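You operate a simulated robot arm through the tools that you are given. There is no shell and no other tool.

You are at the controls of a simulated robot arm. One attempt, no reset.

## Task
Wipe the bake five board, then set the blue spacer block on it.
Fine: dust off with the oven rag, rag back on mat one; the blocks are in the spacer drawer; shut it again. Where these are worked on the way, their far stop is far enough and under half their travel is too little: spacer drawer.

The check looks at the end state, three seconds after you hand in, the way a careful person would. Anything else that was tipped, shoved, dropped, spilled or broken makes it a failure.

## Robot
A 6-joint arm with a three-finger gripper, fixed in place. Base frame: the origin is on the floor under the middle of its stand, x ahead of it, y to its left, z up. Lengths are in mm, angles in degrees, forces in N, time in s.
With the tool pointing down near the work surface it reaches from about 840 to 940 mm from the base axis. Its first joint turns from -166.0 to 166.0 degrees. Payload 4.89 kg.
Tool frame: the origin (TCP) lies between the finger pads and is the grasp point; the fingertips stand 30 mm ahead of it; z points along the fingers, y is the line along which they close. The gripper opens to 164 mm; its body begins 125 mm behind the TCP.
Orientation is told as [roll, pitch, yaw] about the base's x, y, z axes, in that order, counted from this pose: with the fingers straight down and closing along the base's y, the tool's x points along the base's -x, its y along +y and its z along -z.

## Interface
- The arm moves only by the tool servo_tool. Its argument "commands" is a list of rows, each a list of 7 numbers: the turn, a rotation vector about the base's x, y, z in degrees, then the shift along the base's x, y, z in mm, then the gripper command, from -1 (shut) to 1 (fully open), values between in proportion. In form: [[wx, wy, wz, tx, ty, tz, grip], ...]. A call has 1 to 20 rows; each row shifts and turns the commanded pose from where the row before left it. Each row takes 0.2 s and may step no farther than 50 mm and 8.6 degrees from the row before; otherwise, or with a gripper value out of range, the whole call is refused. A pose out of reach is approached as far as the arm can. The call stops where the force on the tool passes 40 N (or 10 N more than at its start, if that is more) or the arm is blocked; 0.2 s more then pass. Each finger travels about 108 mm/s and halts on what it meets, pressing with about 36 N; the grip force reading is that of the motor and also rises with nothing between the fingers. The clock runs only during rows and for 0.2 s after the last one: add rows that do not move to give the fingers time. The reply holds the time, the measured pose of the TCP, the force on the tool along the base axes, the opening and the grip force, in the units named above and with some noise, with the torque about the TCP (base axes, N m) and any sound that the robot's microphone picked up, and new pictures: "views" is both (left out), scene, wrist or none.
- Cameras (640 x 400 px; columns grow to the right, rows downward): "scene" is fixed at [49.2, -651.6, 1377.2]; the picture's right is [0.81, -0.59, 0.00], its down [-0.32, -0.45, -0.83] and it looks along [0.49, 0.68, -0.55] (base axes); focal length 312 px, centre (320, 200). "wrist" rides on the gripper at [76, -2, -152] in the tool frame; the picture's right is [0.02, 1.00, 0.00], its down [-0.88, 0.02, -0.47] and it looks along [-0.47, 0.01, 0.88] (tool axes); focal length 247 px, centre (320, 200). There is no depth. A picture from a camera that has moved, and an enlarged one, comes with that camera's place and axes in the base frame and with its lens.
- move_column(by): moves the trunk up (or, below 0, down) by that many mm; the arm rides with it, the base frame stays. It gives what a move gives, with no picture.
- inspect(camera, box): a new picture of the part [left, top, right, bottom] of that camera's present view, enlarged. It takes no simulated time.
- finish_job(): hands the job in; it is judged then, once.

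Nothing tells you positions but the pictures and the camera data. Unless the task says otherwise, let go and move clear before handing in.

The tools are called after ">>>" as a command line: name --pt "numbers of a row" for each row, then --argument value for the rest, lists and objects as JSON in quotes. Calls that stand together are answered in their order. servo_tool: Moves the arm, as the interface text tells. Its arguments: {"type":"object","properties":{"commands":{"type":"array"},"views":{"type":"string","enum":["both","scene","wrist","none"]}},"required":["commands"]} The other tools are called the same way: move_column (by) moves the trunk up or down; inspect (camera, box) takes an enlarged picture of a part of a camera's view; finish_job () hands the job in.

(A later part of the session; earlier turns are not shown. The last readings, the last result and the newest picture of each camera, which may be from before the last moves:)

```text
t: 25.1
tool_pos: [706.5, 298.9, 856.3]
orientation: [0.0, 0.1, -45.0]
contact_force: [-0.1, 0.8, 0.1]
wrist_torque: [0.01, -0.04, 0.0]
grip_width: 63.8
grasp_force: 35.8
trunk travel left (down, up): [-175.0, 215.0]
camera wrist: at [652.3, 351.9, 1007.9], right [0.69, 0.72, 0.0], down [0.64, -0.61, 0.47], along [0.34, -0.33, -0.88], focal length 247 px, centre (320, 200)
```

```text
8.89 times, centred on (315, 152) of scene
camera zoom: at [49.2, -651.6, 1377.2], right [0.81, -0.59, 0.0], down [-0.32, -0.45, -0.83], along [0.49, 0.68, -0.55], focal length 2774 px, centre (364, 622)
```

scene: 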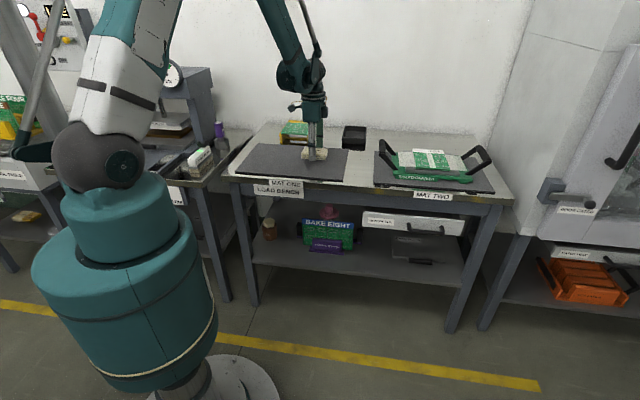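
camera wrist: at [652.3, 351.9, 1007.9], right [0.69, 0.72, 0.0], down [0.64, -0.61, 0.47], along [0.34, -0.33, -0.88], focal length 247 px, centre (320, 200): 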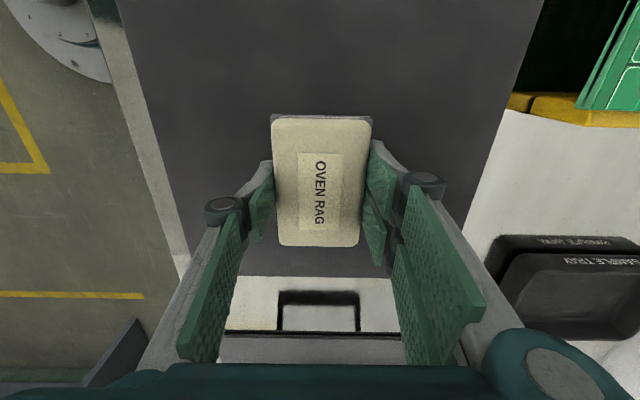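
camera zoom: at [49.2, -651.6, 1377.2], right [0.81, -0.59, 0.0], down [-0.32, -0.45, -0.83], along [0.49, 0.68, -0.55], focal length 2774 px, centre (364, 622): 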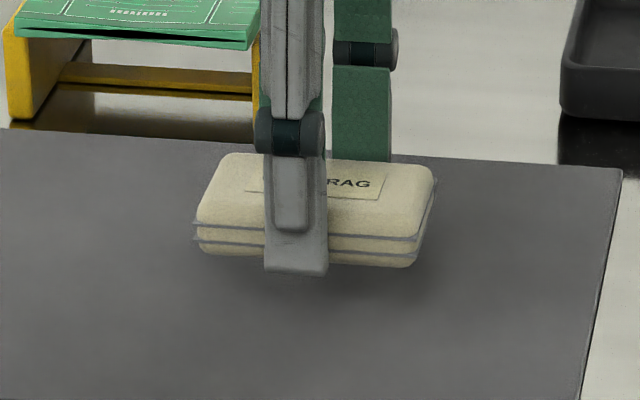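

The slow lift worked, but closing brings the fingertips flush with the rag's underside, and they would scrape the board. I'll set it down and regrip about 5 mm higher, then lift slowly to see whether that holds.

>>> servo_tool --pt "0 0 0 0 0 -6 -1" --pt "0 0 0 0 0 -6 -1" --pt "0 0 0 0 0 -5 -1" --pt "0 0 0 0 0 -3 -1" --pt "0 0 0 0 0 0 -1" --views "none"

>>> inspect --camera "scene" --box '[285, 130, 345, 175]'

```text
t: 26.3
tool_pos: [706.4, 299.3, 834.8]
orientation: [-0.1, 0.0, -45.0]
contact_force: [0.9, 0.1, 0.3]
wrist_torque: [0.0, 0.0, 0.0]
grip_width: 63.8
grasp_force: 35.9
trunk travel left (down, up): [-175.0, 215.0]
```

```text
8.89 times, centred on (315, 152) of scene
camera zoom: at [49.2, -651.6, 1377.2], right [0.81, -0.59, 0.0], down [-0.32, -0.45, -0.83], along [0.49, 0.68, -0.55], focal length 2774 px, centre (364, 622)
```

zoom: 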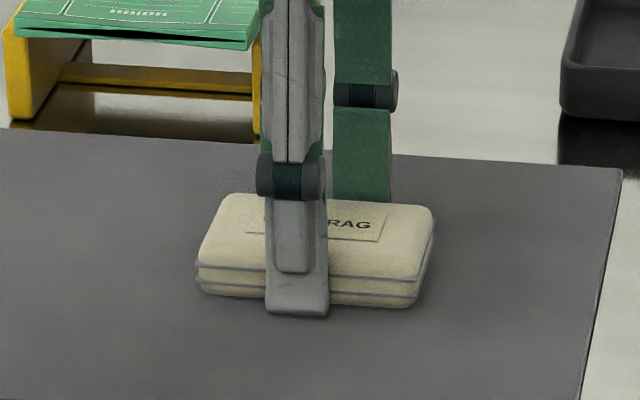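

>>> servo_tool --pt "0 0 0 0 0 -1 -1" --pt "0 0 0 0 0 0 -1" --views "none"

>>> servo_tool --pt "0 0 0 0 0 -1 -1" --pt "0 0 0 0 0 0 -1" --views "none"

>>> servo_tool --pt "0 0 0 0 0 -1 -1" --pt "0 0 0 0 0 0 -1" --views "none"

```text
t: 26.9
tool_pos: [707.2, 298.4, 835.1]
orientation: [-0.1, 0.1, -45.0]
contact_force: [2.5, 0.8, 7.4]
wrist_torque: [0.29, -0.27, -0.04]
grip_width: 63.9
grasp_force: 35.8
trunk travel left (down, up): [-175.0, 215.0]
```

```text
t: 27.5
tool_pos: [707.3, 298.9, 836.3]
orientation: [0.0, 0.1, -45.0]
contact_force: [5.3, 2.6, 32.8]
wrist_torque: [0.71, -0.66, -0.08]
grip_width: 63.9
grasp_force: 35.5
trunk travel left (down, up): [-175.0, 215.0]
```

```text
t: 27.9
tool_pos: [706.5, 299.1, 835.1]
orientation: [0.0, 0.1, -45.0]
contact_force: [-1.8, 0.0, 30.2]
wrist_torque: [0.52, -0.3, 0.0]
grip_width: 64.1
grasp_force: 35.7
trunk travel left (down, up): [-175.0, 215.0]
stopped in row 1: the force on the tool passed its limit at 47 N (the readings are from after the stop); the commanded pose is now the measured one
```

Contact with the mat comes at TCP z ≈ 834.5. I'll release, rise 6 mm, regrip and lift slowly.

>>> servo_tool --pt "0 0 0 0 0 1 -1" --pt "0 0 0 0 0 0 0.0" --pt "0 0 0 0 0 0 0.2" --pt "0 0 0 0 0 0 0.2" --views "none"

>>> servo_tool --pt "0 0 0 0 0 4 0.2" --pt "0 0 0 0 0 0 -0.2" --pt "0 0 0 0 0 0 -1" --pt "0 0 0 0 0 0 -1" --pt "0 0 0 0 0 0 -1" --pt "0 0 0 0 0 0 -1" --views "scene"

>>> inspect --camera "scene" --box '[285, 130, 345, 175]'

```text
t: 28.9
tool_pos: [708.3, 299.2, 834.8]
orientation: [-0.1, 0.0, -44.9]
contact_force: [0.9, -0.8, -0.3]
wrist_torque: [-0.01, -0.02, 0.01]
grip_width: 98.2
grasp_force: 0.1
trunk travel left (down, up): [-175.0, 215.0]
```

```text
t: 30.3
tool_pos: [707.2, 298.9, 837.9]
orientation: [-0.1, 0.0, -45.0]
contact_force: [-0.6, -0.5, 2.8]
wrist_torque: [0.0, 0.0, -0.01]
grip_width: 63.7
grasp_force: 35.9
trunk travel left (down, up): [-175.0, 215.0]
```

scene: 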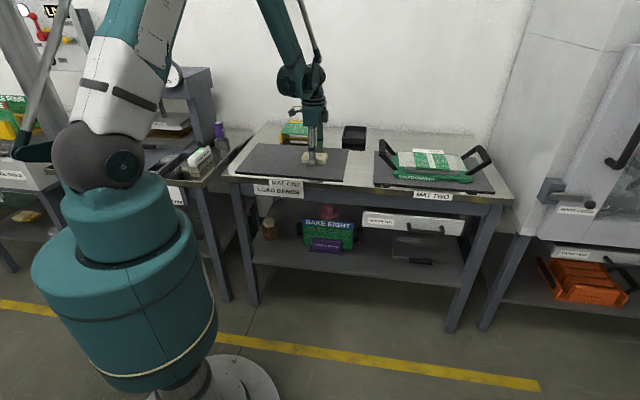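

```text
8.89 times, centred on (315, 152) of scene
camera zoom: at [49.2, -651.6, 1377.2], right [0.81, -0.59, 0.0], down [-0.32, -0.45, -0.83], along [0.49, 0.68, -0.55], focal length 2774 px, centre (364, 622)
```

zoom: 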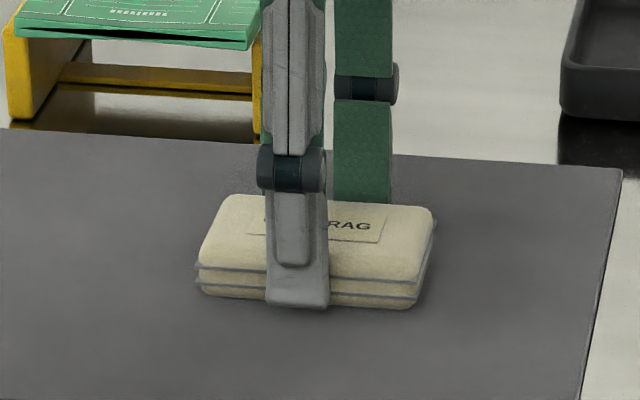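

>>> servo_tool --pt "0 0 0 0 0 2 -1" --pt "0 0 0 0 0 3 -1" --pt "0 0 0 0 0 3 -1" --pt "0 0 0 0 0 4 -1" --pt "0 0 0 0 0 4 -1" --pt "0 0 0 0 0 0 -1" --views "wrist"

>>> inspect --camera "scene" --box '[285, 130, 345, 175]'

```text
t: 31.7
tool_pos: [706.7, 299.3, 854.8]
orientation: [0.0, -0.1, -45.1]
contact_force: [-0.4, 0.4, -0.1]
wrist_torque: [0.0, 0.04, 0.0]
grip_width: 64.0
grasp_force: 36.3
trunk travel left (down, up): [-175.0, 215.0]
camera wrist: at [652.7, 352.2, 1006.8], right [0.69, 0.72, 0.0], down [0.64, -0.61, 0.47], along [0.34, -0.33, -0.88], focal length 247 px, centre (320, 200)
```

wrist: 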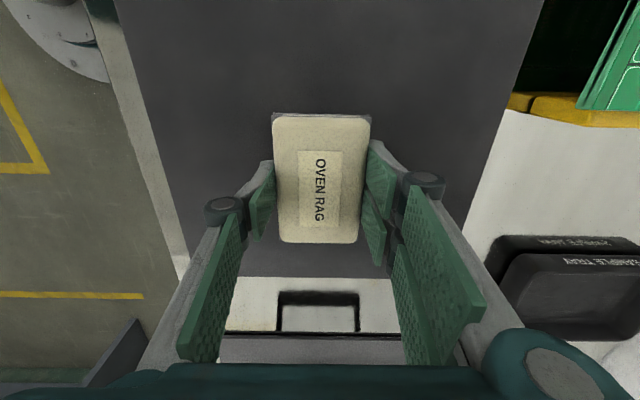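

```text
8.89 times, centred on (315, 152) of scene
camera zoom: at [49.2, -651.6, 1377.2], right [0.81, -0.59, 0.0], down [-0.32, -0.45, -0.83], along [0.49, 0.68, -0.55], focal length 2774 px, centre (364, 622)
```

zoom: 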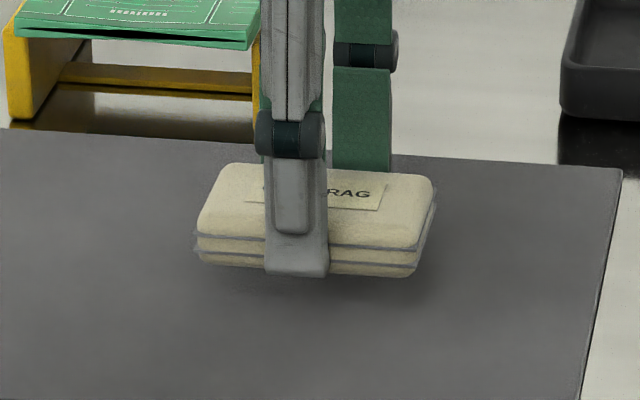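

It holds with a slow lift, so I'll move it with gentle acceleration. First I raise it and check for slip.

>>> servo_tool --pt "0 0 0 0 0 4 -1" --pt "0 0 0 0 0 6 -1" --pt "0 0 0 0 0 8 -1" --pt "0 0 0 0 0 10 -1" --pt "0 0 0 0 0 12 -1" --pt "0 0 0 0 0 12 -1" --pt "0 0 0 0 0 12 -1" --pt "0 0 0 0 0 12 -1" --pt "0 0 0 0 0 12 -1" --pt "0 0 0 0 0 12 -1" --pt "0 0 0 0 0 10 -1" --pt "0 0 0 0 0 8 -1" --pt "0 0 0 0 0 5 -1" --pt "0 0 0 0 0 0 -1" --views "both"

```text
t: 34.7
tool_pos: [706.6, 298.2, 977.2]
orientation: [-0.1, 0.0, -45.0]
contact_force: [-0.2, -0.2, -0.4]
wrist_torque: [-0.02, 0.02, 0.0]
grip_width: 64.1
grasp_force: 36.1
trunk travel left (down, up): [-175.0, 215.0]
camera wrist: at [653.0, 352.0, 1129.7], right [0.69, 0.72, 0.0], down [0.64, -0.61, 0.47], along [0.34, -0.33, -0.88], focal length 247 px, centre (320, 200)
```

scene: 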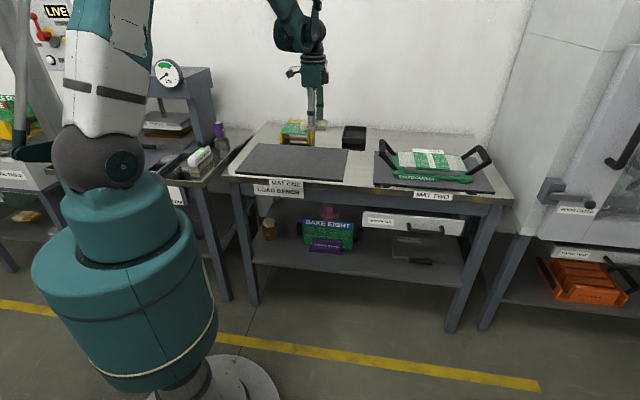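
wrist: 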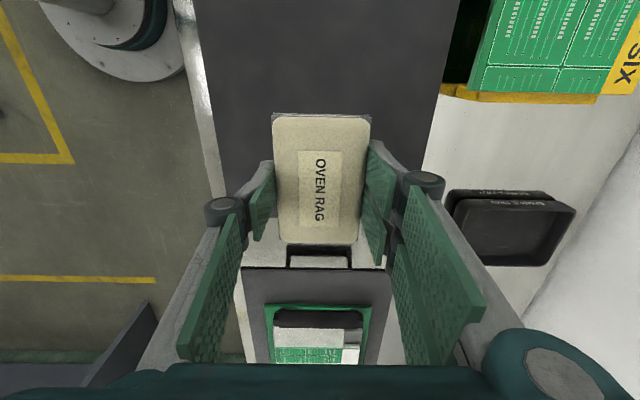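

The hold is steady. I'm carrying the rag toward the board slowly.

>>> servo_tool --pt "0 0 0 3.57 -3.51 0 -1" --pt "0 0 0 5.7 -5.61 0 -1" --pt "0 0 0 7.84 -7.71 0 -1" --pt "0 0 0 9.98 -9.82 0 -1" --pt "0 0 0 11.41 -11.22 0 -1" --pt "0 0 0 11.41 -11.22 0 -1" --pt "0 0 0 11.41 -11.22 0 -1" --pt "0 0 0 11.41 -11.22 0 -1" --pt "0 0 0 11.41 -11.22 0 -1" --pt "0 0 0 11.41 -11.22 0 -1" --pt "0 0 0 11.41 -11.22 0 -1" --pt "0 0 0 11.41 -11.22 0 -1" --pt "0 0 0 11.41 -11.22 0 -1" --pt "0 0 0 11.41 -11.22 0 -1" --pt "0 0 0 11.41 -11.22 0 -1" --pt "0 0 0 11.41 -11.22 0 -1" --pt "0 0 0 11.41 -11.22 0 -1" --pt "0 0 0 11.41 -11.22 0 -1" --pt "0 0 0 11.41 -11.22 0 -1" --pt "0 0 0 11.41 -11.22 0 -1" --views "none"

>>> servo_tool --pt "0 0 0 11.41 -11.22 0 -1" --pt "0 0 0 11.41 -11.22 0 -1" --pt "0 0 0 11.41 -11.22 0 -1" --pt "0 0 0 11.41 -11.22 0 -1" --pt "0 0 0 11.41 -11.22 0 -1" --pt "0 0 0 11.41 -11.22 0 -1" --pt "0 0 0 11.41 -11.22 0 -1" --pt "0 0 0 9.98 -9.82 0 -1" --pt "0 0 0 7.84 -7.71 0 -1" --pt "0 0 0 5.7 -5.61 0 -1" --pt "0 0 0 4.28 -4.21 0 -1" --pt "0 0 0 2.85 -2.8 0 -1" --pt "0 0 0 2.1 -2.1 0 -1" --pt "0 0 0 0 0 0 -1" --views "both"

```text
t: 38.9
tool_pos: [916.3, 94.2, 978.5]
orientation: [0.0, 0.0, -45.0]
contact_force: [-0.3, -0.2, -0.3]
wrist_torque: [-0.04, -0.03, 0.02]
grip_width: 64.2
grasp_force: 35.9
trunk travel left (down, up): [-175.0, 215.0]
```

```text
t: 41.9
tool_pos: [1029.6, -17.5, 979.0]
orientation: [-0.1, 0.0, -45.0]
contact_force: [-0.2, -0.3, -0.3]
wrist_torque: [0.01, -0.02, -0.02]
grip_width: 63.9
grasp_force: 36.1
trunk travel left (down, up): [-175.0, 215.0]
camera wrist: at [975.2, 35.2, 1130.1], right [0.69, 0.72, 0.0], down [0.64, -0.61, 0.47], along [0.34, -0.33, -0.88], focal length 247 px, centre (320, 200)
```

scene: 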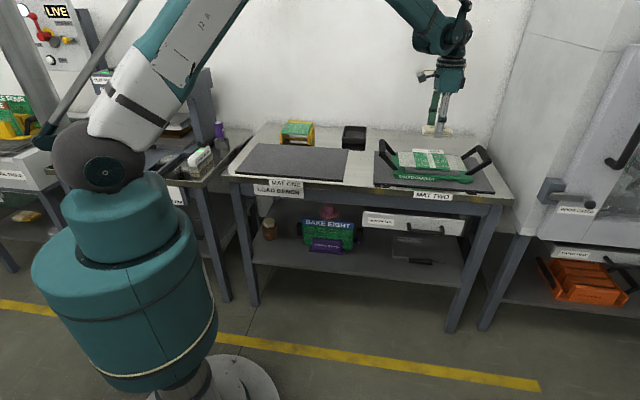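
wrist: 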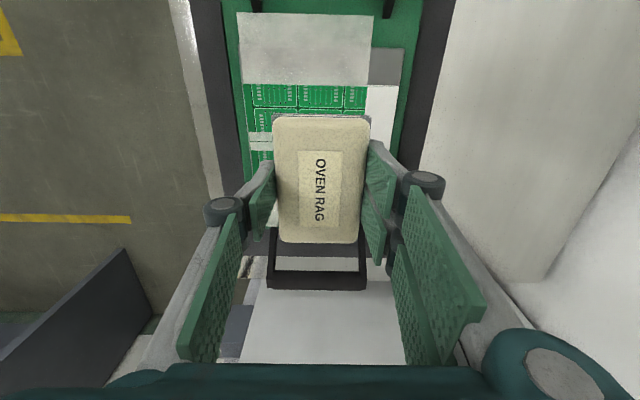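

The rag is over the board centre and still firmly held. I'll descend to just above the board and then approach in small steps.

>>> servo_tool --pt "0 0 0 0 0 -4 -1" --pt "0 0 0 0 0 -8 -1" --pt "0 0 0 0 0 -12 -1" --pt "0 0 0 0 0 -12 -1" --pt "0 0 0 0 0 -12 -1" --pt "0 0 0 0 0 -12 -1" --pt "0 0 0 0 0 -10 -1" --pt "0 0 0 0 0 -7 -1" --pt "0 0 0 0 0 -4 -1" --pt "0 0 0 0 0 -3 -1" --pt "0 0 0 0 0 0 -1" --views "both"

>>> inspect --camera "scene" --box '[385, 125, 495, 190]'

```text
t: 44.3
tool_pos: [1029.5, -17.0, 893.2]
orientation: [-0.2, 0.0, -45.1]
contact_force: [0.1, -0.4, 0.8]
wrist_torque: [0.0, -0.04, 0.02]
grip_width: 63.9
grasp_force: 36.0
trunk travel left (down, up): [-175.0, 215.0]
camera wrist: at [975.1, 35.7, 1045.6], right [0.69, 0.72, 0.0], down [0.64, -0.61, 0.47], along [0.34, -0.33, -0.88], focal length 247 px, centre (320, 200)
```

scene: 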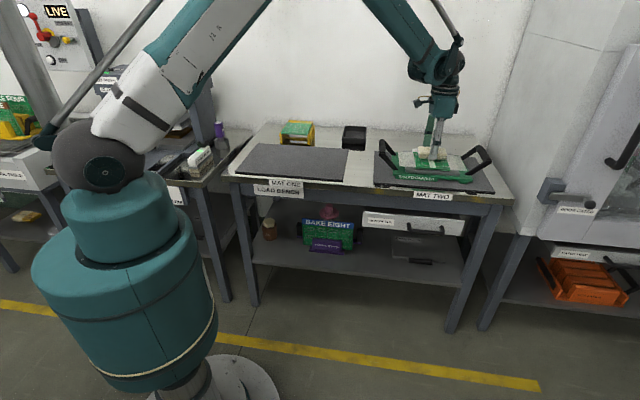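
wrist: 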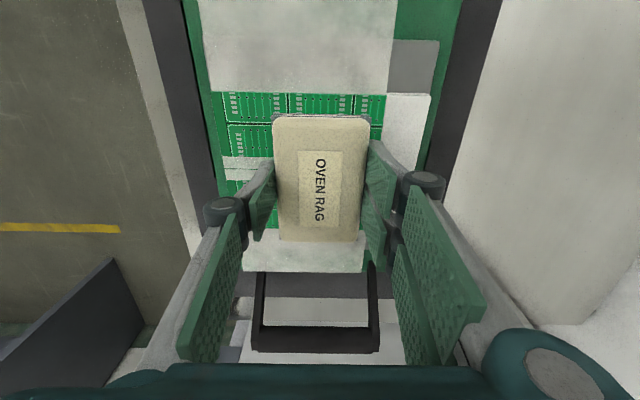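

```text
5.82 times, centred on (440, 158) of scene
camera zoom: at [49.2, -651.6, 1377.2], right [0.81, -0.59, 0.0], down [-0.32, -0.45, -0.83], along [0.49, 0.68, -0.55], focal length 1816 px, centre (-378, 447)
```

zoom: 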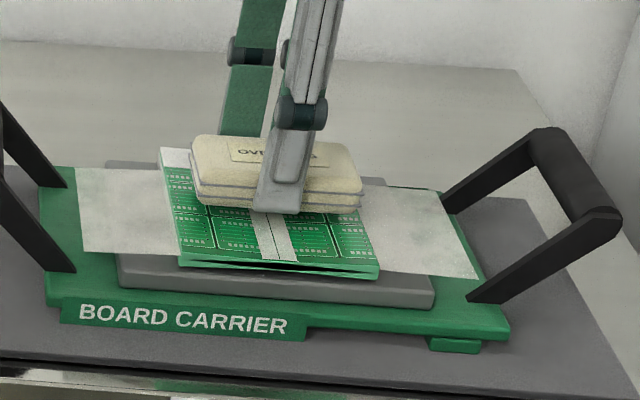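

>>> servo_tool --pt "0 0 0 0 0 -2 -1" --pt "0 0 0 0 0 -2 -1" --pt "0 0 0 0 0 0 -1" --views "none"

>>> servo_tool --pt "0 0 0 0 0 -1 -1" --pt "0 0 0 0 0 -1 -1" --pt "0 0 0 0 0 0 -1" --views "none"

>>> inspect --camera "scene" --box '[400, 135, 480, 185]'

```text
t: 45.1
tool_pos: [1029.1, -17.4, 890.3]
orientation: [-0.1, 0.1, -44.9]
contact_force: [0.5, -0.2, -0.5]
wrist_torque: [-0.01, 0.02, -0.01]
grip_width: 64.1
grasp_force: 36.4
trunk travel left (down, up): [-175.0, 215.0]
```

```text
t: 45.9
tool_pos: [1029.2, -17.4, 888.7]
orientation: [-0.1, -0.1, -45.1]
contact_force: [0.4, -0.2, 0.7]
wrist_torque: [-0.01, -0.01, 0.0]
grip_width: 64.0
grasp_force: 36.6
trunk travel left (down, up): [-175.0, 215.0]
```

```text
8.00 times, centred on (440, 160) of scene
camera zoom: at [49.2, -651.6, 1377.2], right [0.81, -0.59, 0.0], down [-0.32, -0.45, -0.83], along [0.49, 0.68, -0.55], focal length 2497 px, centre (-640, 520)
```

zoom: 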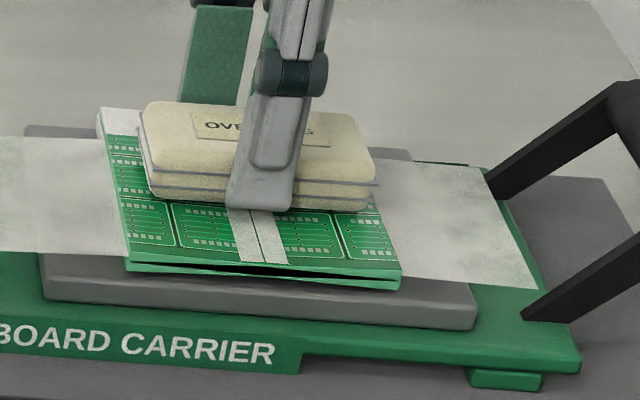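

>>> servo_tool --pt "0 0 0 0 0 -1 -1" --pt "0 0 0 0 0 -1 -1" --pt "0 0 0 0 0 0 -1" --views "none"

>>> servo_tool --pt "0 0 0 0 0 -1 -1" --pt "0 0 0 0 0 0 -1" --views "none"

>>> servo_tool --pt "0 0 0 0 0 -0.7 -1" --pt "0 0 0 0 0 0 -1" --views "none"

>>> inspect --camera "scene" --box '[400, 135, 480, 185]'

```text
t: 46.7
tool_pos: [1029.8, -17.4, 886.0]
orientation: [-0.1, 0.0, -45.0]
contact_force: [-0.2, -0.3, -0.1]
wrist_torque: [0.01, 0.0, 0.0]
grip_width: 63.9
grasp_force: 35.5
trunk travel left (down, up): [-175.0, 215.0]
```

```text
t: 47.3
tool_pos: [1030.5, -16.3, 885.2]
orientation: [-0.1, 0.0, -44.9]
contact_force: [0.4, -0.6, -1.3]
wrist_torque: [0.0, 0.01, 0.01]
grip_width: 64.2
grasp_force: 36.2
trunk travel left (down, up): [-175.0, 215.0]
```

```text
t: 47.9
tool_pos: [1030.3, -17.7, 883.0]
orientation: [-0.2, -0.1, -45.1]
contact_force: [-0.5, -0.3, 0.0]
wrist_torque: [0.01, -0.01, -0.05]
grip_width: 63.8
grasp_force: 36.1
trunk travel left (down, up): [-175.0, 215.0]
```

```text
8.00 times, centred on (440, 160) of scene
camera zoom: at [49.2, -651.6, 1377.2], right [0.81, -0.59, 0.0], down [-0.32, -0.45, -0.83], along [0.49, 0.68, -0.55], focal length 2497 px, centre (-640, 520)
```

zoom: 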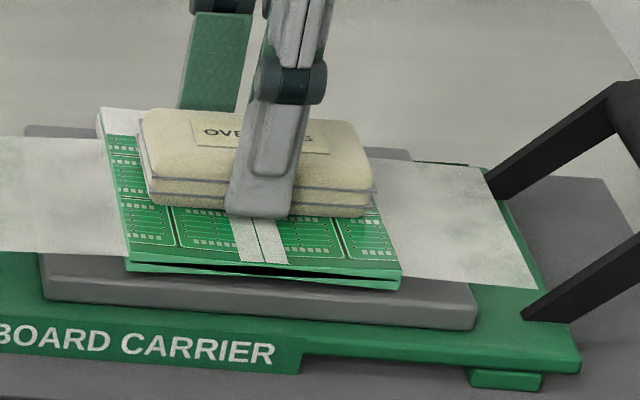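

>>> servo_tool --pt "0 0 0 0 0 -0.7 -1" --pt "0 0 0 0 0 0 -1" --views "none"

>>> servo_tool --pt "0 0 0 0 0 -0.7 -1" --pt "0 0 0 0 0 0 -1" --views "none"

>>> servo_tool --pt "0 0 0 0 0 -0.7 -1" --pt "0 0 0 0 0 0 -1" --views "none"

>>> inspect --camera "scene" --box '[400, 135, 480, 185]'

```text
t: 48.5
tool_pos: [1029.6, -16.3, 884.1]
orientation: [0.0, 0.0, -45.0]
contact_force: [0.3, 0.1, -1.1]
wrist_torque: [0.01, -0.01, -0.01]
grip_width: 63.7
grasp_force: 36.2
trunk travel left (down, up): [-175.0, 215.0]
```

```text
t: 49.1
tool_pos: [1029.1, -17.1, 883.4]
orientation: [-0.1, 0.0, -45.1]
contact_force: [-0.2, 0.0, -0.4]
wrist_torque: [-0.01, -0.05, -0.04]
grip_width: 63.8
grasp_force: 36.1
trunk travel left (down, up): [-175.0, 215.0]
```

```text
t: 49.7
tool_pos: [1029.2, -16.0, 882.2]
orientation: [-0.1, 0.0, -44.9]
contact_force: [0.0, -0.4, -0.3]
wrist_torque: [-0.01, 0.01, -0.03]
grip_width: 64.1
grasp_force: 35.4
trunk travel left (down, up): [-175.0, 215.0]
```

```text
8.00 times, centred on (440, 160) of scene
camera zoom: at [49.2, -651.6, 1377.2], right [0.81, -0.59, 0.0], down [-0.32, -0.45, -0.83], along [0.49, 0.68, -0.55], focal length 2497 px, centre (-640, 520)
```

zoom: 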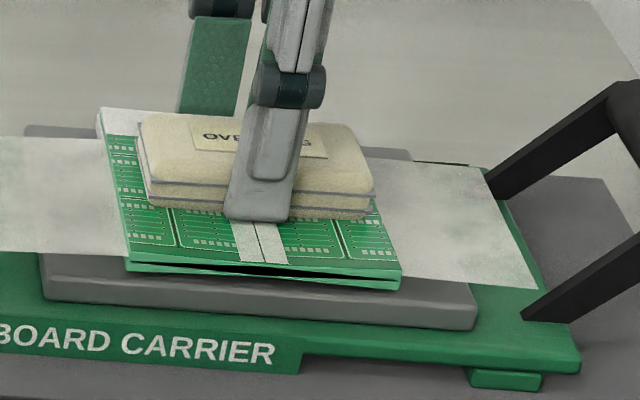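

>>> servo_tool --pt "0 0 0 0 0 -0.7 -1" --pt "0 0 0 0 0 0 -1" --views "none"

>>> servo_tool --pt "0 0 0 0 0 -0.7 -1" --pt "0 0 0 0 0 0 -1" --views "none"

>>> servo_tool --pt "0 0 0 0 0 -0.7 -1" --pt "0 0 0 0 0 0 -1" --views "none"

>>> servo_tool --pt "0 0 0 0 0 -0.7 -1" --pt "0 0 0 0 0 0 -1" --views "none"

>>> inspect --camera "scene" --box '[400, 135, 480, 185]'

```text
t: 50.3
tool_pos: [1029.7, -17.6, 881.9]
orientation: [-0.1, 0.0, -45.0]
contact_force: [0.0, 0.1, -0.8]
wrist_torque: [-0.05, 0.03, -0.01]
grip_width: 64.0
grasp_force: 35.8
trunk travel left (down, up): [-175.0, 215.0]
```

```text
t: 50.9
tool_pos: [1029.2, -17.3, 880.0]
orientation: [0.0, -0.1, -45.0]
contact_force: [-0.4, -0.1, -0.4]
wrist_torque: [0.0, -0.03, 0.03]
grip_width: 63.9
grasp_force: 36.0
trunk travel left (down, up): [-175.0, 215.0]
```

```text
t: 51.5
tool_pos: [1030.6, -16.9, 880.4]
orientation: [-0.1, 0.0, -45.0]
contact_force: [-1.2, 0.3, 2.0]
wrist_torque: [0.09, -0.05, 0.0]
grip_width: 63.8
grasp_force: 36.1
trunk travel left (down, up): [-175.0, 215.0]
```

```text
t: 52.1
tool_pos: [1030.1, -18.2, 880.0]
orientation: [-0.1, 0.0, -45.0]
contact_force: [2.7, -1.4, 11.2]
wrist_torque: [0.15, -0.24, -0.01]
grip_width: 63.9
grasp_force: 35.6
trunk travel left (down, up): [-175.0, 215.0]
```

```text
8.00 times, centred on (440, 160) of scene
camera zoom: at [49.2, -651.6, 1377.2], right [0.81, -0.59, 0.0], down [-0.32, -0.45, -0.83], along [0.49, 0.68, -0.55], focal length 2497 px, centre (-640, 520)
```

zoom: 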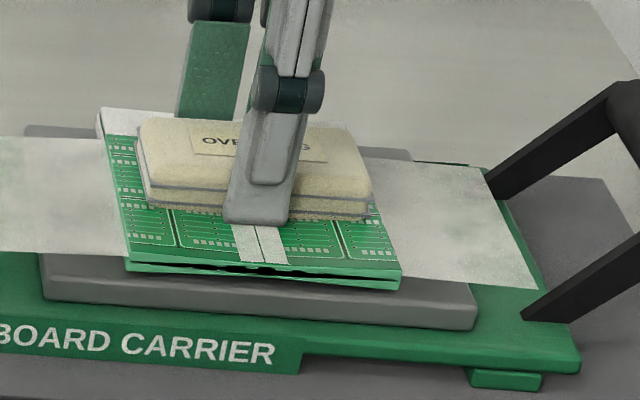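

Contact reached at about 11 N. I'll ease off a little and start with a short stroke toward the front, watching that the board stays put.

>>> servo_tool --pt "0 0 0 0 0 0.5 -1" --pt "0 0 0 -3.54 -3.54 0 -1" --pt "0 0 0 -3.54 -3.54 0 -1" --pt "0 0 0 -3.54 -3.54 0 -1" --views "wrist"

>>> inspect --camera "scene" --box '[400, 135, 480, 185]'

```text
t: 53.1
tool_pos: [1018.6, -27.5, 880.5]
orientation: [-0.1, 0.0, -45.0]
contact_force: [0.5, 2.1, 5.1]
wrist_torque: [0.12, -0.13, 0.01]
grip_width: 63.9
grasp_force: 36.0
trunk travel left (down, up): [-175.0, 215.0]
camera wrist: at [964.4, 25.0, 1031.9], right [0.69, 0.72, 0.0], down [0.64, -0.61, 0.47], along [0.34, -0.33, -0.88], focal length 247 px, centre (320, 200)
```

wrist: 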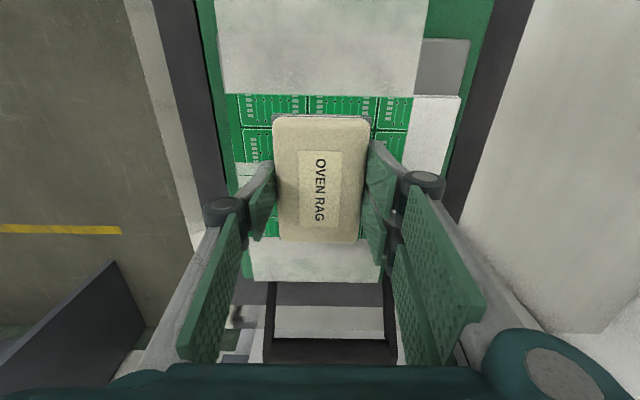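

```text
8.00 times, centred on (440, 160) of scene
camera zoom: at [49.2, -651.6, 1377.2], right [0.81, -0.59, 0.0], down [-0.32, -0.45, -0.83], along [0.49, 0.68, -0.55], focal length 2497 px, centre (-640, 520)
```

zoom: 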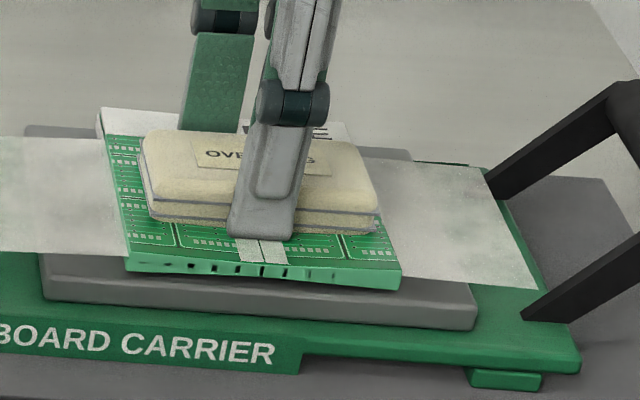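

The board is staying put and the force is a light 5 N. Continuing the stroke to the front edge.

>>> servo_tool --pt "0 0 0 -3.9 -3.9 0 -1" --pt "0 0 0 -3.9 -3.9 0 -1" --pt "0 0 0 -3.9 -3.9 0 -1" --pt "0 0 0 -3.9 -3.9 0 -1" --pt "0 0 0 -3.9 -3.9 0 -1" --pt "0 0 0 -3.9 -3.9 0 -1" --views "wrist"

>>> inspect --camera "scene" --box '[400, 135, 480, 185]'

```text
t: 54.5
tool_pos: [994.8, -51.5, 879.7]
orientation: [-0.1, 0.0, -44.9]
contact_force: [2.3, 1.8, 10.0]
wrist_torque: [0.18, -0.15, 0.01]
grip_width: 64.2
grasp_force: 36.3
trunk travel left (down, up): [-175.0, 215.0]
camera wrist: at [941.0, 1.8, 1031.8], right [0.69, 0.72, 0.0], down [0.64, -0.61, 0.47], along [0.34, -0.33, -0.88], focal length 247 px, centre (320, 200)
```

wrist: 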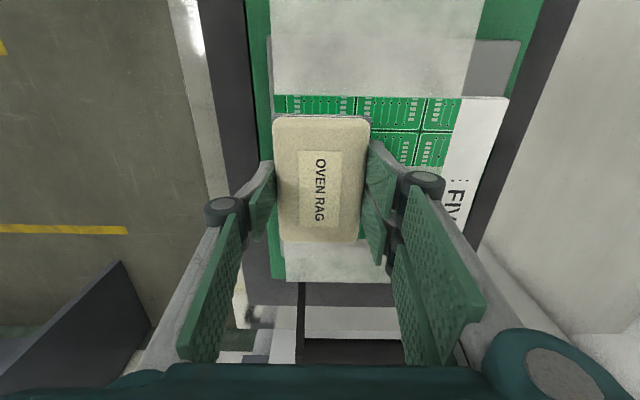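

```text
8.00 times, centred on (440, 160) of scene
camera zoom: at [49.2, -651.6, 1377.2], right [0.81, -0.59, 0.0], down [-0.32, -0.45, -0.83], along [0.49, 0.68, -0.55], focal length 2497 px, centre (-640, 520)
```

zoom: 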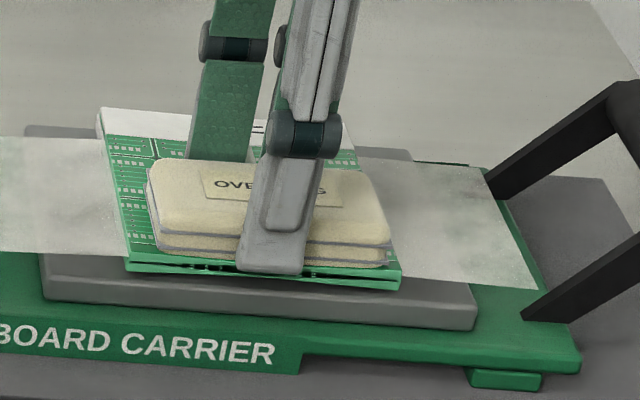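

Board still in place. Now the stroke back to the rear along the centre line.

>>> servo_tool --pt "0 0 0 2.8 2.8 0.2 -1" --pt "0 0 0 5.3 5.3 0 -1" --pt "0 0 0 5.3 5.3 0 -1" --pt "0 0 0 5.3 5.3 0 -1" --pt "0 0 0 5.3 5.3 0 -1" --pt "0 0 0 5.3 5.3 0 -1" --pt "0 0 0 5.3 5.3 0 -1" --views "none"

>>> servo_tool --pt "0 0 0 5.3 5.3 0 -1" --pt "0 0 0 5.3 5.3 0 -1" --pt "0 0 0 5.3 5.3 0 -1" --pt "0 0 0 5.3 5.3 0 -1" --pt "0 0 0 5.3 5.3 0 -1" --views "wrist"

>>> inspect --camera "scene" --box '[400, 135, 480, 185]'

```text
t: 56.1
tool_pos: [1030.7, -15.7, 879.7]
orientation: [-0.2, 0.1, -45.0]
contact_force: [0.1, -0.3, 0.2]
wrist_torque: [0.03, 0.0, 0.0]
grip_width: 63.8
grasp_force: 35.7
trunk travel left (down, up): [-175.0, 215.0]
```

```text
t: 57.3
tool_pos: [1056.9, 9.9, 880.0]
orientation: [-0.2, 0.0, -45.0]
contact_force: [-0.3, -0.3, 0.0]
wrist_torque: [0.06, -0.02, -0.01]
grip_width: 63.9
grasp_force: 35.9
trunk travel left (down, up): [-175.0, 215.0]
camera wrist: at [1002.0, 62.9, 1032.1], right [0.69, 0.72, 0.0], down [0.64, -0.61, 0.47], along [0.34, -0.33, -0.88], focal length 247 px, centre (320, 200)
```

wrist: 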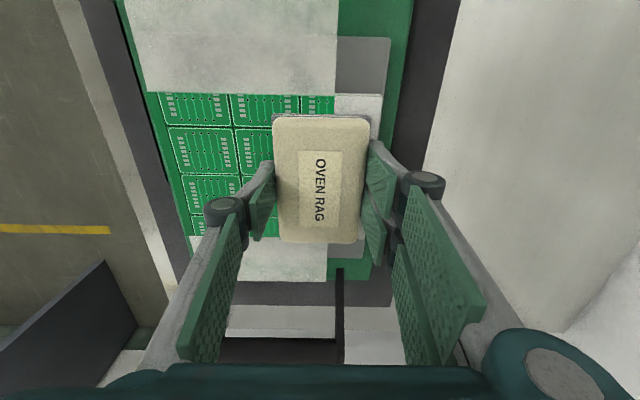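

```text
8.00 times, centred on (440, 160) of scene
camera zoom: at [49.2, -651.6, 1377.2], right [0.81, -0.59, 0.0], down [-0.32, -0.45, -0.83], along [0.49, 0.68, -0.55], focal length 2497 px, centre (-640, 520)
```

zoom: 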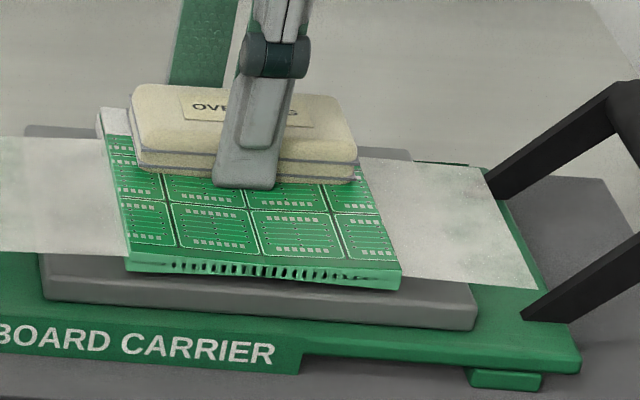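

The middle strip of dust is gone where the rag has passed. Contact was lost at the rear, so I'll lower slightly and finish the rear end.

>>> servo_tool --pt "0 0 0 0 0 -0.5 -1" --pt "0 0 0 0 0 0 -1" --views "none"

>>> inspect --camera "scene" --box '[405, 145, 465, 185]'

```text
t: 57.9
tool_pos: [1056.8, 11.1, 879.9]
orientation: [-0.1, 0.0, -45.0]
contact_force: [0.2, 1.3, 4.2]
wrist_torque: [0.09, -0.09, 0.0]
grip_width: 64.0
grasp_force: 36.1
trunk travel left (down, up): [-175.0, 215.0]
```

```text
10.00 times, centred on (435, 165) of scene
camera zoom: at [49.2, -651.6, 1377.2], right [0.81, -0.59, 0.0], down [-0.32, -0.45, -0.83], along [0.49, 0.68, -0.55], focal length 3121 px, centre (-830, 550)
```

zoom: 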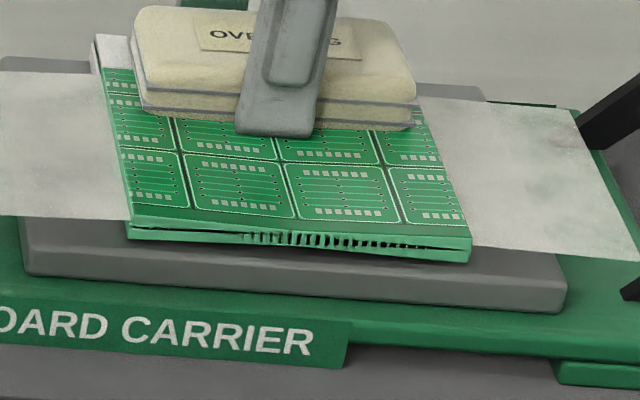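

Contact is light at 4 N. Next I'll wipe the left lane: shift left, then stroke forward.

>>> servo_tool --pt "0 0 0 -3.9 3.9 0 -1" --pt "0 0 0 -3.9 3.9 0 -1" --pt "0 0 0 -3.9 3.9 0 -1" --pt "0 0 0 -3.9 3.9 0 -1" --pt "0 0 0 -3.9 3.9 0 -1" --pt "0 0 0 -3.9 3.9 0 -1" --views "none"

>>> inspect --camera "scene" --box '[390, 130, 490, 190]'

```text
t: 59.3
tool_pos: [1034.0, 34.3, 879.6]
orientation: [-0.1, 0.0, -44.9]
contact_force: [0.3, -0.3, 3.5]
wrist_torque: [0.0, -0.1, 0.03]
grip_width: 63.9
grasp_force: 35.8
trunk travel left (down, up): [-175.0, 215.0]
```

```text
6.40 times, centred on (440, 160) of scene
camera zoom: at [49.2, -651.6, 1377.2], right [0.81, -0.59, 0.0], down [-0.32, -0.45, -0.83], along [0.49, 0.68, -0.55], focal length 1998 px, centre (-448, 456)
```

zoom: 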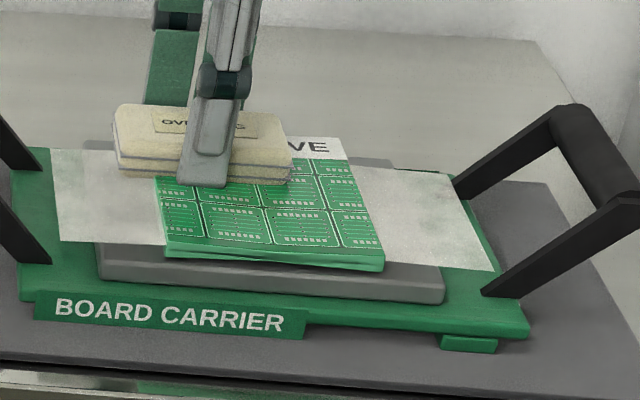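

The green area looks clean. Continuing the left lane forward.

>>> servo_tool --pt "0 0 0 -4 -4 0 -1" --pt "0 0 0 -5.6 -5.6 0 -1" --pt "0 0 0 -5.6 -5.6 0 -1" --pt "0 0 0 -5.6 -5.6 0 -1" --pt "0 0 0 -5.6 -5.6 0 -1" --views "none"

>>> servo_tool --pt "0 0 0 -5.6 -5.6 0 -1" --pt "0 0 0 -5.6 -5.6 0 -1" --pt "0 0 0 -5.6 -5.6 0 -1" --pt "0 0 0 -5.6 -5.6 0 -1" --pt "0 0 0 -5.6 -5.6 0 -1" --pt "0 0 0 -5.6 -5.6 0 -1" --views "wrist"

>>> inspect --camera "scene" --box '[390, 130, 490, 190]'

```text
t: 60.5
tool_pos: [1006.9, 6.8, 878.7]
orientation: [-0.1, 0.1, -45.1]
contact_force: [-0.6, 0.7, 3.4]
wrist_torque: [0.07, -0.08, -0.04]
grip_width: 63.6
grasp_force: 36.1
trunk travel left (down, up): [-175.0, 215.0]
```

```text
t: 61.9
tool_pos: [972.3, -26.7, 880.7]
orientation: [-0.1, -0.1, -44.9]
contact_force: [1.4, 1.6, 8.5]
wrist_torque: [0.12, -0.09, 0.0]
grip_width: 63.9
grasp_force: 35.9
trunk travel left (down, up): [-175.0, 215.0]
camera wrist: at [918.3, 26.3, 1031.6], right [0.69, 0.72, 0.0], down [0.64, -0.61, 0.47], along [0.34, -0.33, -0.88], focal length 247 px, centre (320, 200)
```

wrist: 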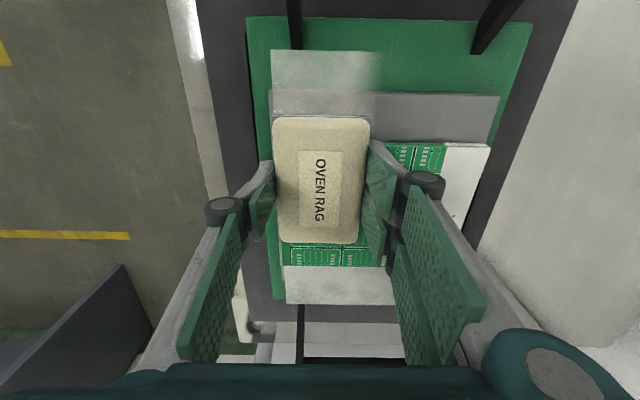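

```text
6.40 times, centred on (440, 160) of scene
camera zoom: at [49.2, -651.6, 1377.2], right [0.81, -0.59, 0.0], down [-0.32, -0.45, -0.83], along [0.49, 0.68, -0.55], focal length 1998 px, centre (-448, 456)
```

zoom: 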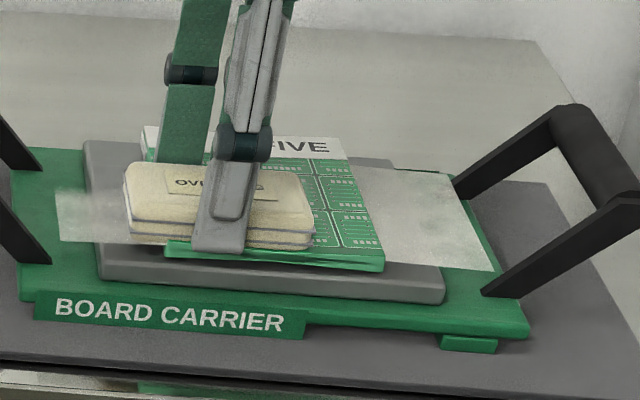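

The dust film fades exactly where the rag passes. I'll continue to the outer left part, then stroke to the rear there.

>>> servo_tool --pt "0 0 0 -3.7 3.7 0.2 -1" --pt "0 0 0 -3.7 3.7 0 -1" --pt "0 0 0 -3.7 3.7 0 -1" --pt "0 0 0 -3.7 3.7 0 -1" --pt "0 0 0 -3.7 3.7 0 -1" --pt "0 0 0 -3.7 3.7 0 -1" --views "none"

>>> inspect --camera "scene" --box '[380, 130, 480, 190]'

```text
t: 63.3
tool_pos: [950.7, -4.2, 880.0]
orientation: [-0.1, 0.0, -45.1]
contact_force: [1.0, -3.0, 6.8]
wrist_torque: [-0.08, -0.11, -0.03]
grip_width: 63.5
grasp_force: 36.1
trunk travel left (down, up): [-175.0, 215.0]
```

```text
6.40 times, centred on (430, 160) of scene
camera zoom: at [49.2, -651.6, 1377.2], right [0.81, -0.59, 0.0], down [-0.32, -0.45, -0.83], along [0.49, 0.68, -0.55], focal length 1998 px, centre (-384, 456)
```

zoom: 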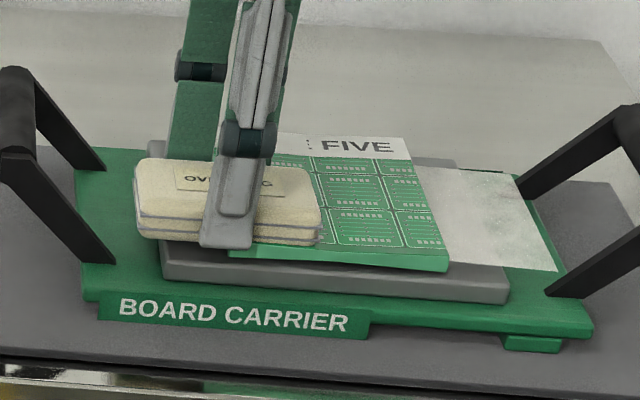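

The left dust is gone. I'll stroke back diagonally to the rear centre, then cover the right side.

>>> servo_tool --pt "0 0 0 7.5 3.25 0 -1" --pt "0 0 0 7.5 3.25 0 -1" --pt "0 0 0 7.5 3.25 0 -1" --pt "0 0 0 7.5 3.25 0 -1" --pt "0 0 0 7.5 3.25 -0.1 -1" --views "none"

>>> servo_tool --pt "0 0 0 7.5 3.25 -0.1 -1" --pt "0 0 0 7.5 3.25 0 -1" --pt "0 0 0 7.5 3.25 0 -1" --pt "0 0 0 7.5 3.25 0 -1" --pt "0 0 0 7.5 3.25 0 -1" --views "none"

>>> servo_tool --pt "0 0 0 4 -4 0 -1" --pt "0 0 0 5 -5 0 -1" --pt "0 0 0 5 -5 0 -1" --pt "0 0 0 5 -5 0 -1" --pt "0 0 0 5 -5 0 -1" --views "none"

>>> inspect --camera "scene" --box '[380, 130, 500, 200]'

```text
t: 64.5
tool_pos: [988.4, 12.2, 879.8]
orientation: [-0.2, 0.0, -44.9]
contact_force: [-1.0, -0.4, 1.7]
wrist_torque: [0.03, 0.03, 0.03]
grip_width: 64.0
grasp_force: 35.6
trunk travel left (down, up): [-175.0, 215.0]
```

```text
t: 65.7
tool_pos: [1026.8, 27.9, 880.2]
orientation: [-0.1, 0.0, -45.1]
contact_force: [-0.8, -0.8, 2.5]
wrist_torque: [0.0, 0.04, 0.02]
grip_width: 64.0
grasp_force: 36.8
trunk travel left (down, up): [-175.0, 215.0]
```

```text
t: 66.9
tool_pos: [1049.2, 3.7, 879.2]
orientation: [-0.1, 0.0, -45.0]
contact_force: [-1.1, 0.4, 4.4]
wrist_torque: [0.1, 0.01, -0.04]
grip_width: 64.1
grasp_force: 36.5
trunk travel left (down, up): [-175.0, 215.0]
```

```text
5.33 times, centred on (440, 165) of scene
camera zoom: at [49.2, -651.6, 1377.2], right [0.81, -0.59, 0.0], down [-0.32, -0.45, -0.83], along [0.49, 0.68, -0.55], focal length 1665 px, centre (-320, 387)
```

zoom: 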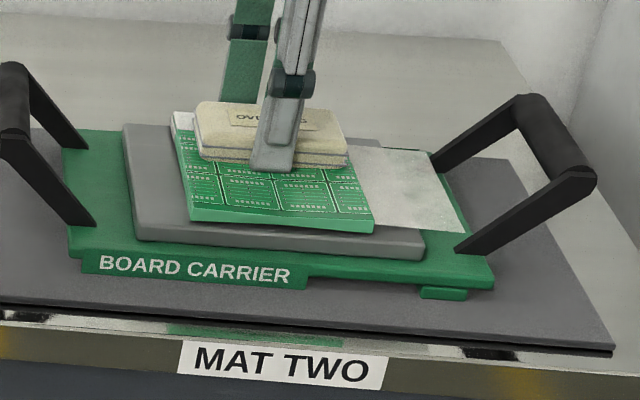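

The left side is fully clean and the board is undisturbed. Now the right side.

>>> servo_tool --pt "0 0 0 5 -5 0 -1" --pt "0 0 0 5 -5 0 -1" --pt "0 0 0 5 -5 0 -1" --pt "0 0 0 5 -5 0 -1" --pt "0 0 0 5 -5 0 -1" --views "none"

>>> servo_tool --pt "0 0 0 -5.4 -5.4 0 -1" --pt "0 0 0 -5.4 -5.4 0 -1" --pt "0 0 0 -5.4 -5.4 0 -1" --pt "0 0 0 -5.4 -5.4 0 -1" --pt "0 0 0 -5.4 -5.4 0 -1" --views "none"

>>> servo_tool --pt "0 0 0 -5.4 -5.4 0.1 -1" --pt "0 0 0 -5.4 -5.4 0 -1" --pt "0 0 0 -5.4 -5.4 0 -1" --pt "0 0 0 -5.4 -5.4 0 -1" --pt "0 0 0 -5.4 -5.4 0 -1" --views "none"

>>> inspect --camera "scene" --box '[380, 130, 500, 200]'

```text
t: 68.1
tool_pos: [1073.7, -21.5, 880.4]
orientation: [0.0, 0.0, -45.0]
contact_force: [-1.1, 1.8, 4.4]
wrist_torque: [0.08, 0.04, -0.01]
grip_width: 64.0
grasp_force: 35.8
trunk travel left (down, up): [-175.0, 215.0]
```

```text
t: 69.3
tool_pos: [1047.7, -47.5, 879.2]
orientation: [-0.1, 0.0, -45.0]
contact_force: [2.4, 2.7, 9.3]
wrist_torque: [0.13, -0.09, -0.01]
grip_width: 64.1
grasp_force: 36.7
trunk travel left (down, up): [-175.0, 215.0]
```

```text
t: 70.5
tool_pos: [1021.6, -76.1, 880.0]
orientation: [-0.1, 0.0, -45.0]
contact_force: [0.0, 1.1, 3.1]
wrist_torque: [0.02, -0.08, -0.01]
grip_width: 63.9
grasp_force: 36.2
trunk travel left (down, up): [-175.0, 215.0]
```

```text
5.33 times, centred on (440, 165) of scene
camera zoom: at [49.2, -651.6, 1377.2], right [0.81, -0.59, 0.0], down [-0.32, -0.45, -0.83], along [0.49, 0.68, -0.55], focal length 1665 px, centre (-320, 387)
```

zoom: 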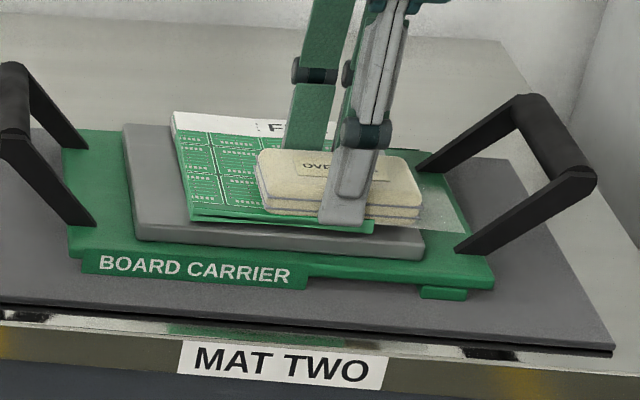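

>>> servo_tool --pt "0 0 0 3.7 -3.7 0 -1" --pt "0 0 0 3.7 -3.7 0 -1" --pt "0 0 0 3.7 -3.7 0 -1" --pt "0 0 0 3.7 -3.7 0 -1" --pt "0 0 0 3.7 -3.7 0 -1" --pt "0 0 0 3.7 -3.7 0 -1" --views "none"

>>> inspect --camera "scene" --box '[380, 130, 500, 200]'

```text
t: 71.9
tool_pos: [1043.3, -98.9, 879.0]
orientation: [-0.1, -0.1, -45.0]
contact_force: [-1.3, 0.8, 3.6]
wrist_torque: [0.07, 0.03, 0.02]
grip_width: 64.0
grasp_force: 36.0
trunk travel left (down, up): [-175.0, 215.0]
```

```text
5.33 times, centred on (440, 165) of scene
camera zoom: at [49.2, -651.6, 1377.2], right [0.81, -0.59, 0.0], down [-0.32, -0.45, -0.83], along [0.49, 0.68, -0.55], focal length 1665 px, centre (-320, 387)
```

zoom: 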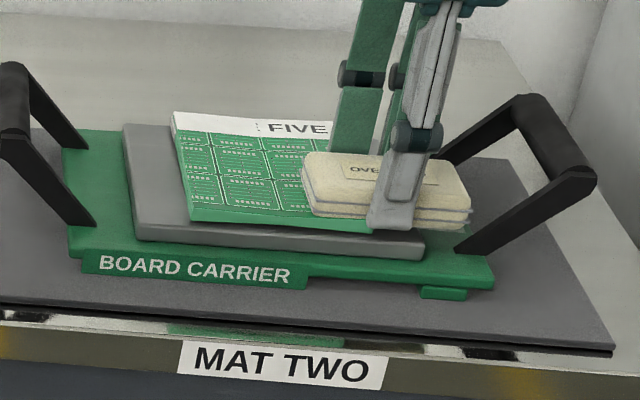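

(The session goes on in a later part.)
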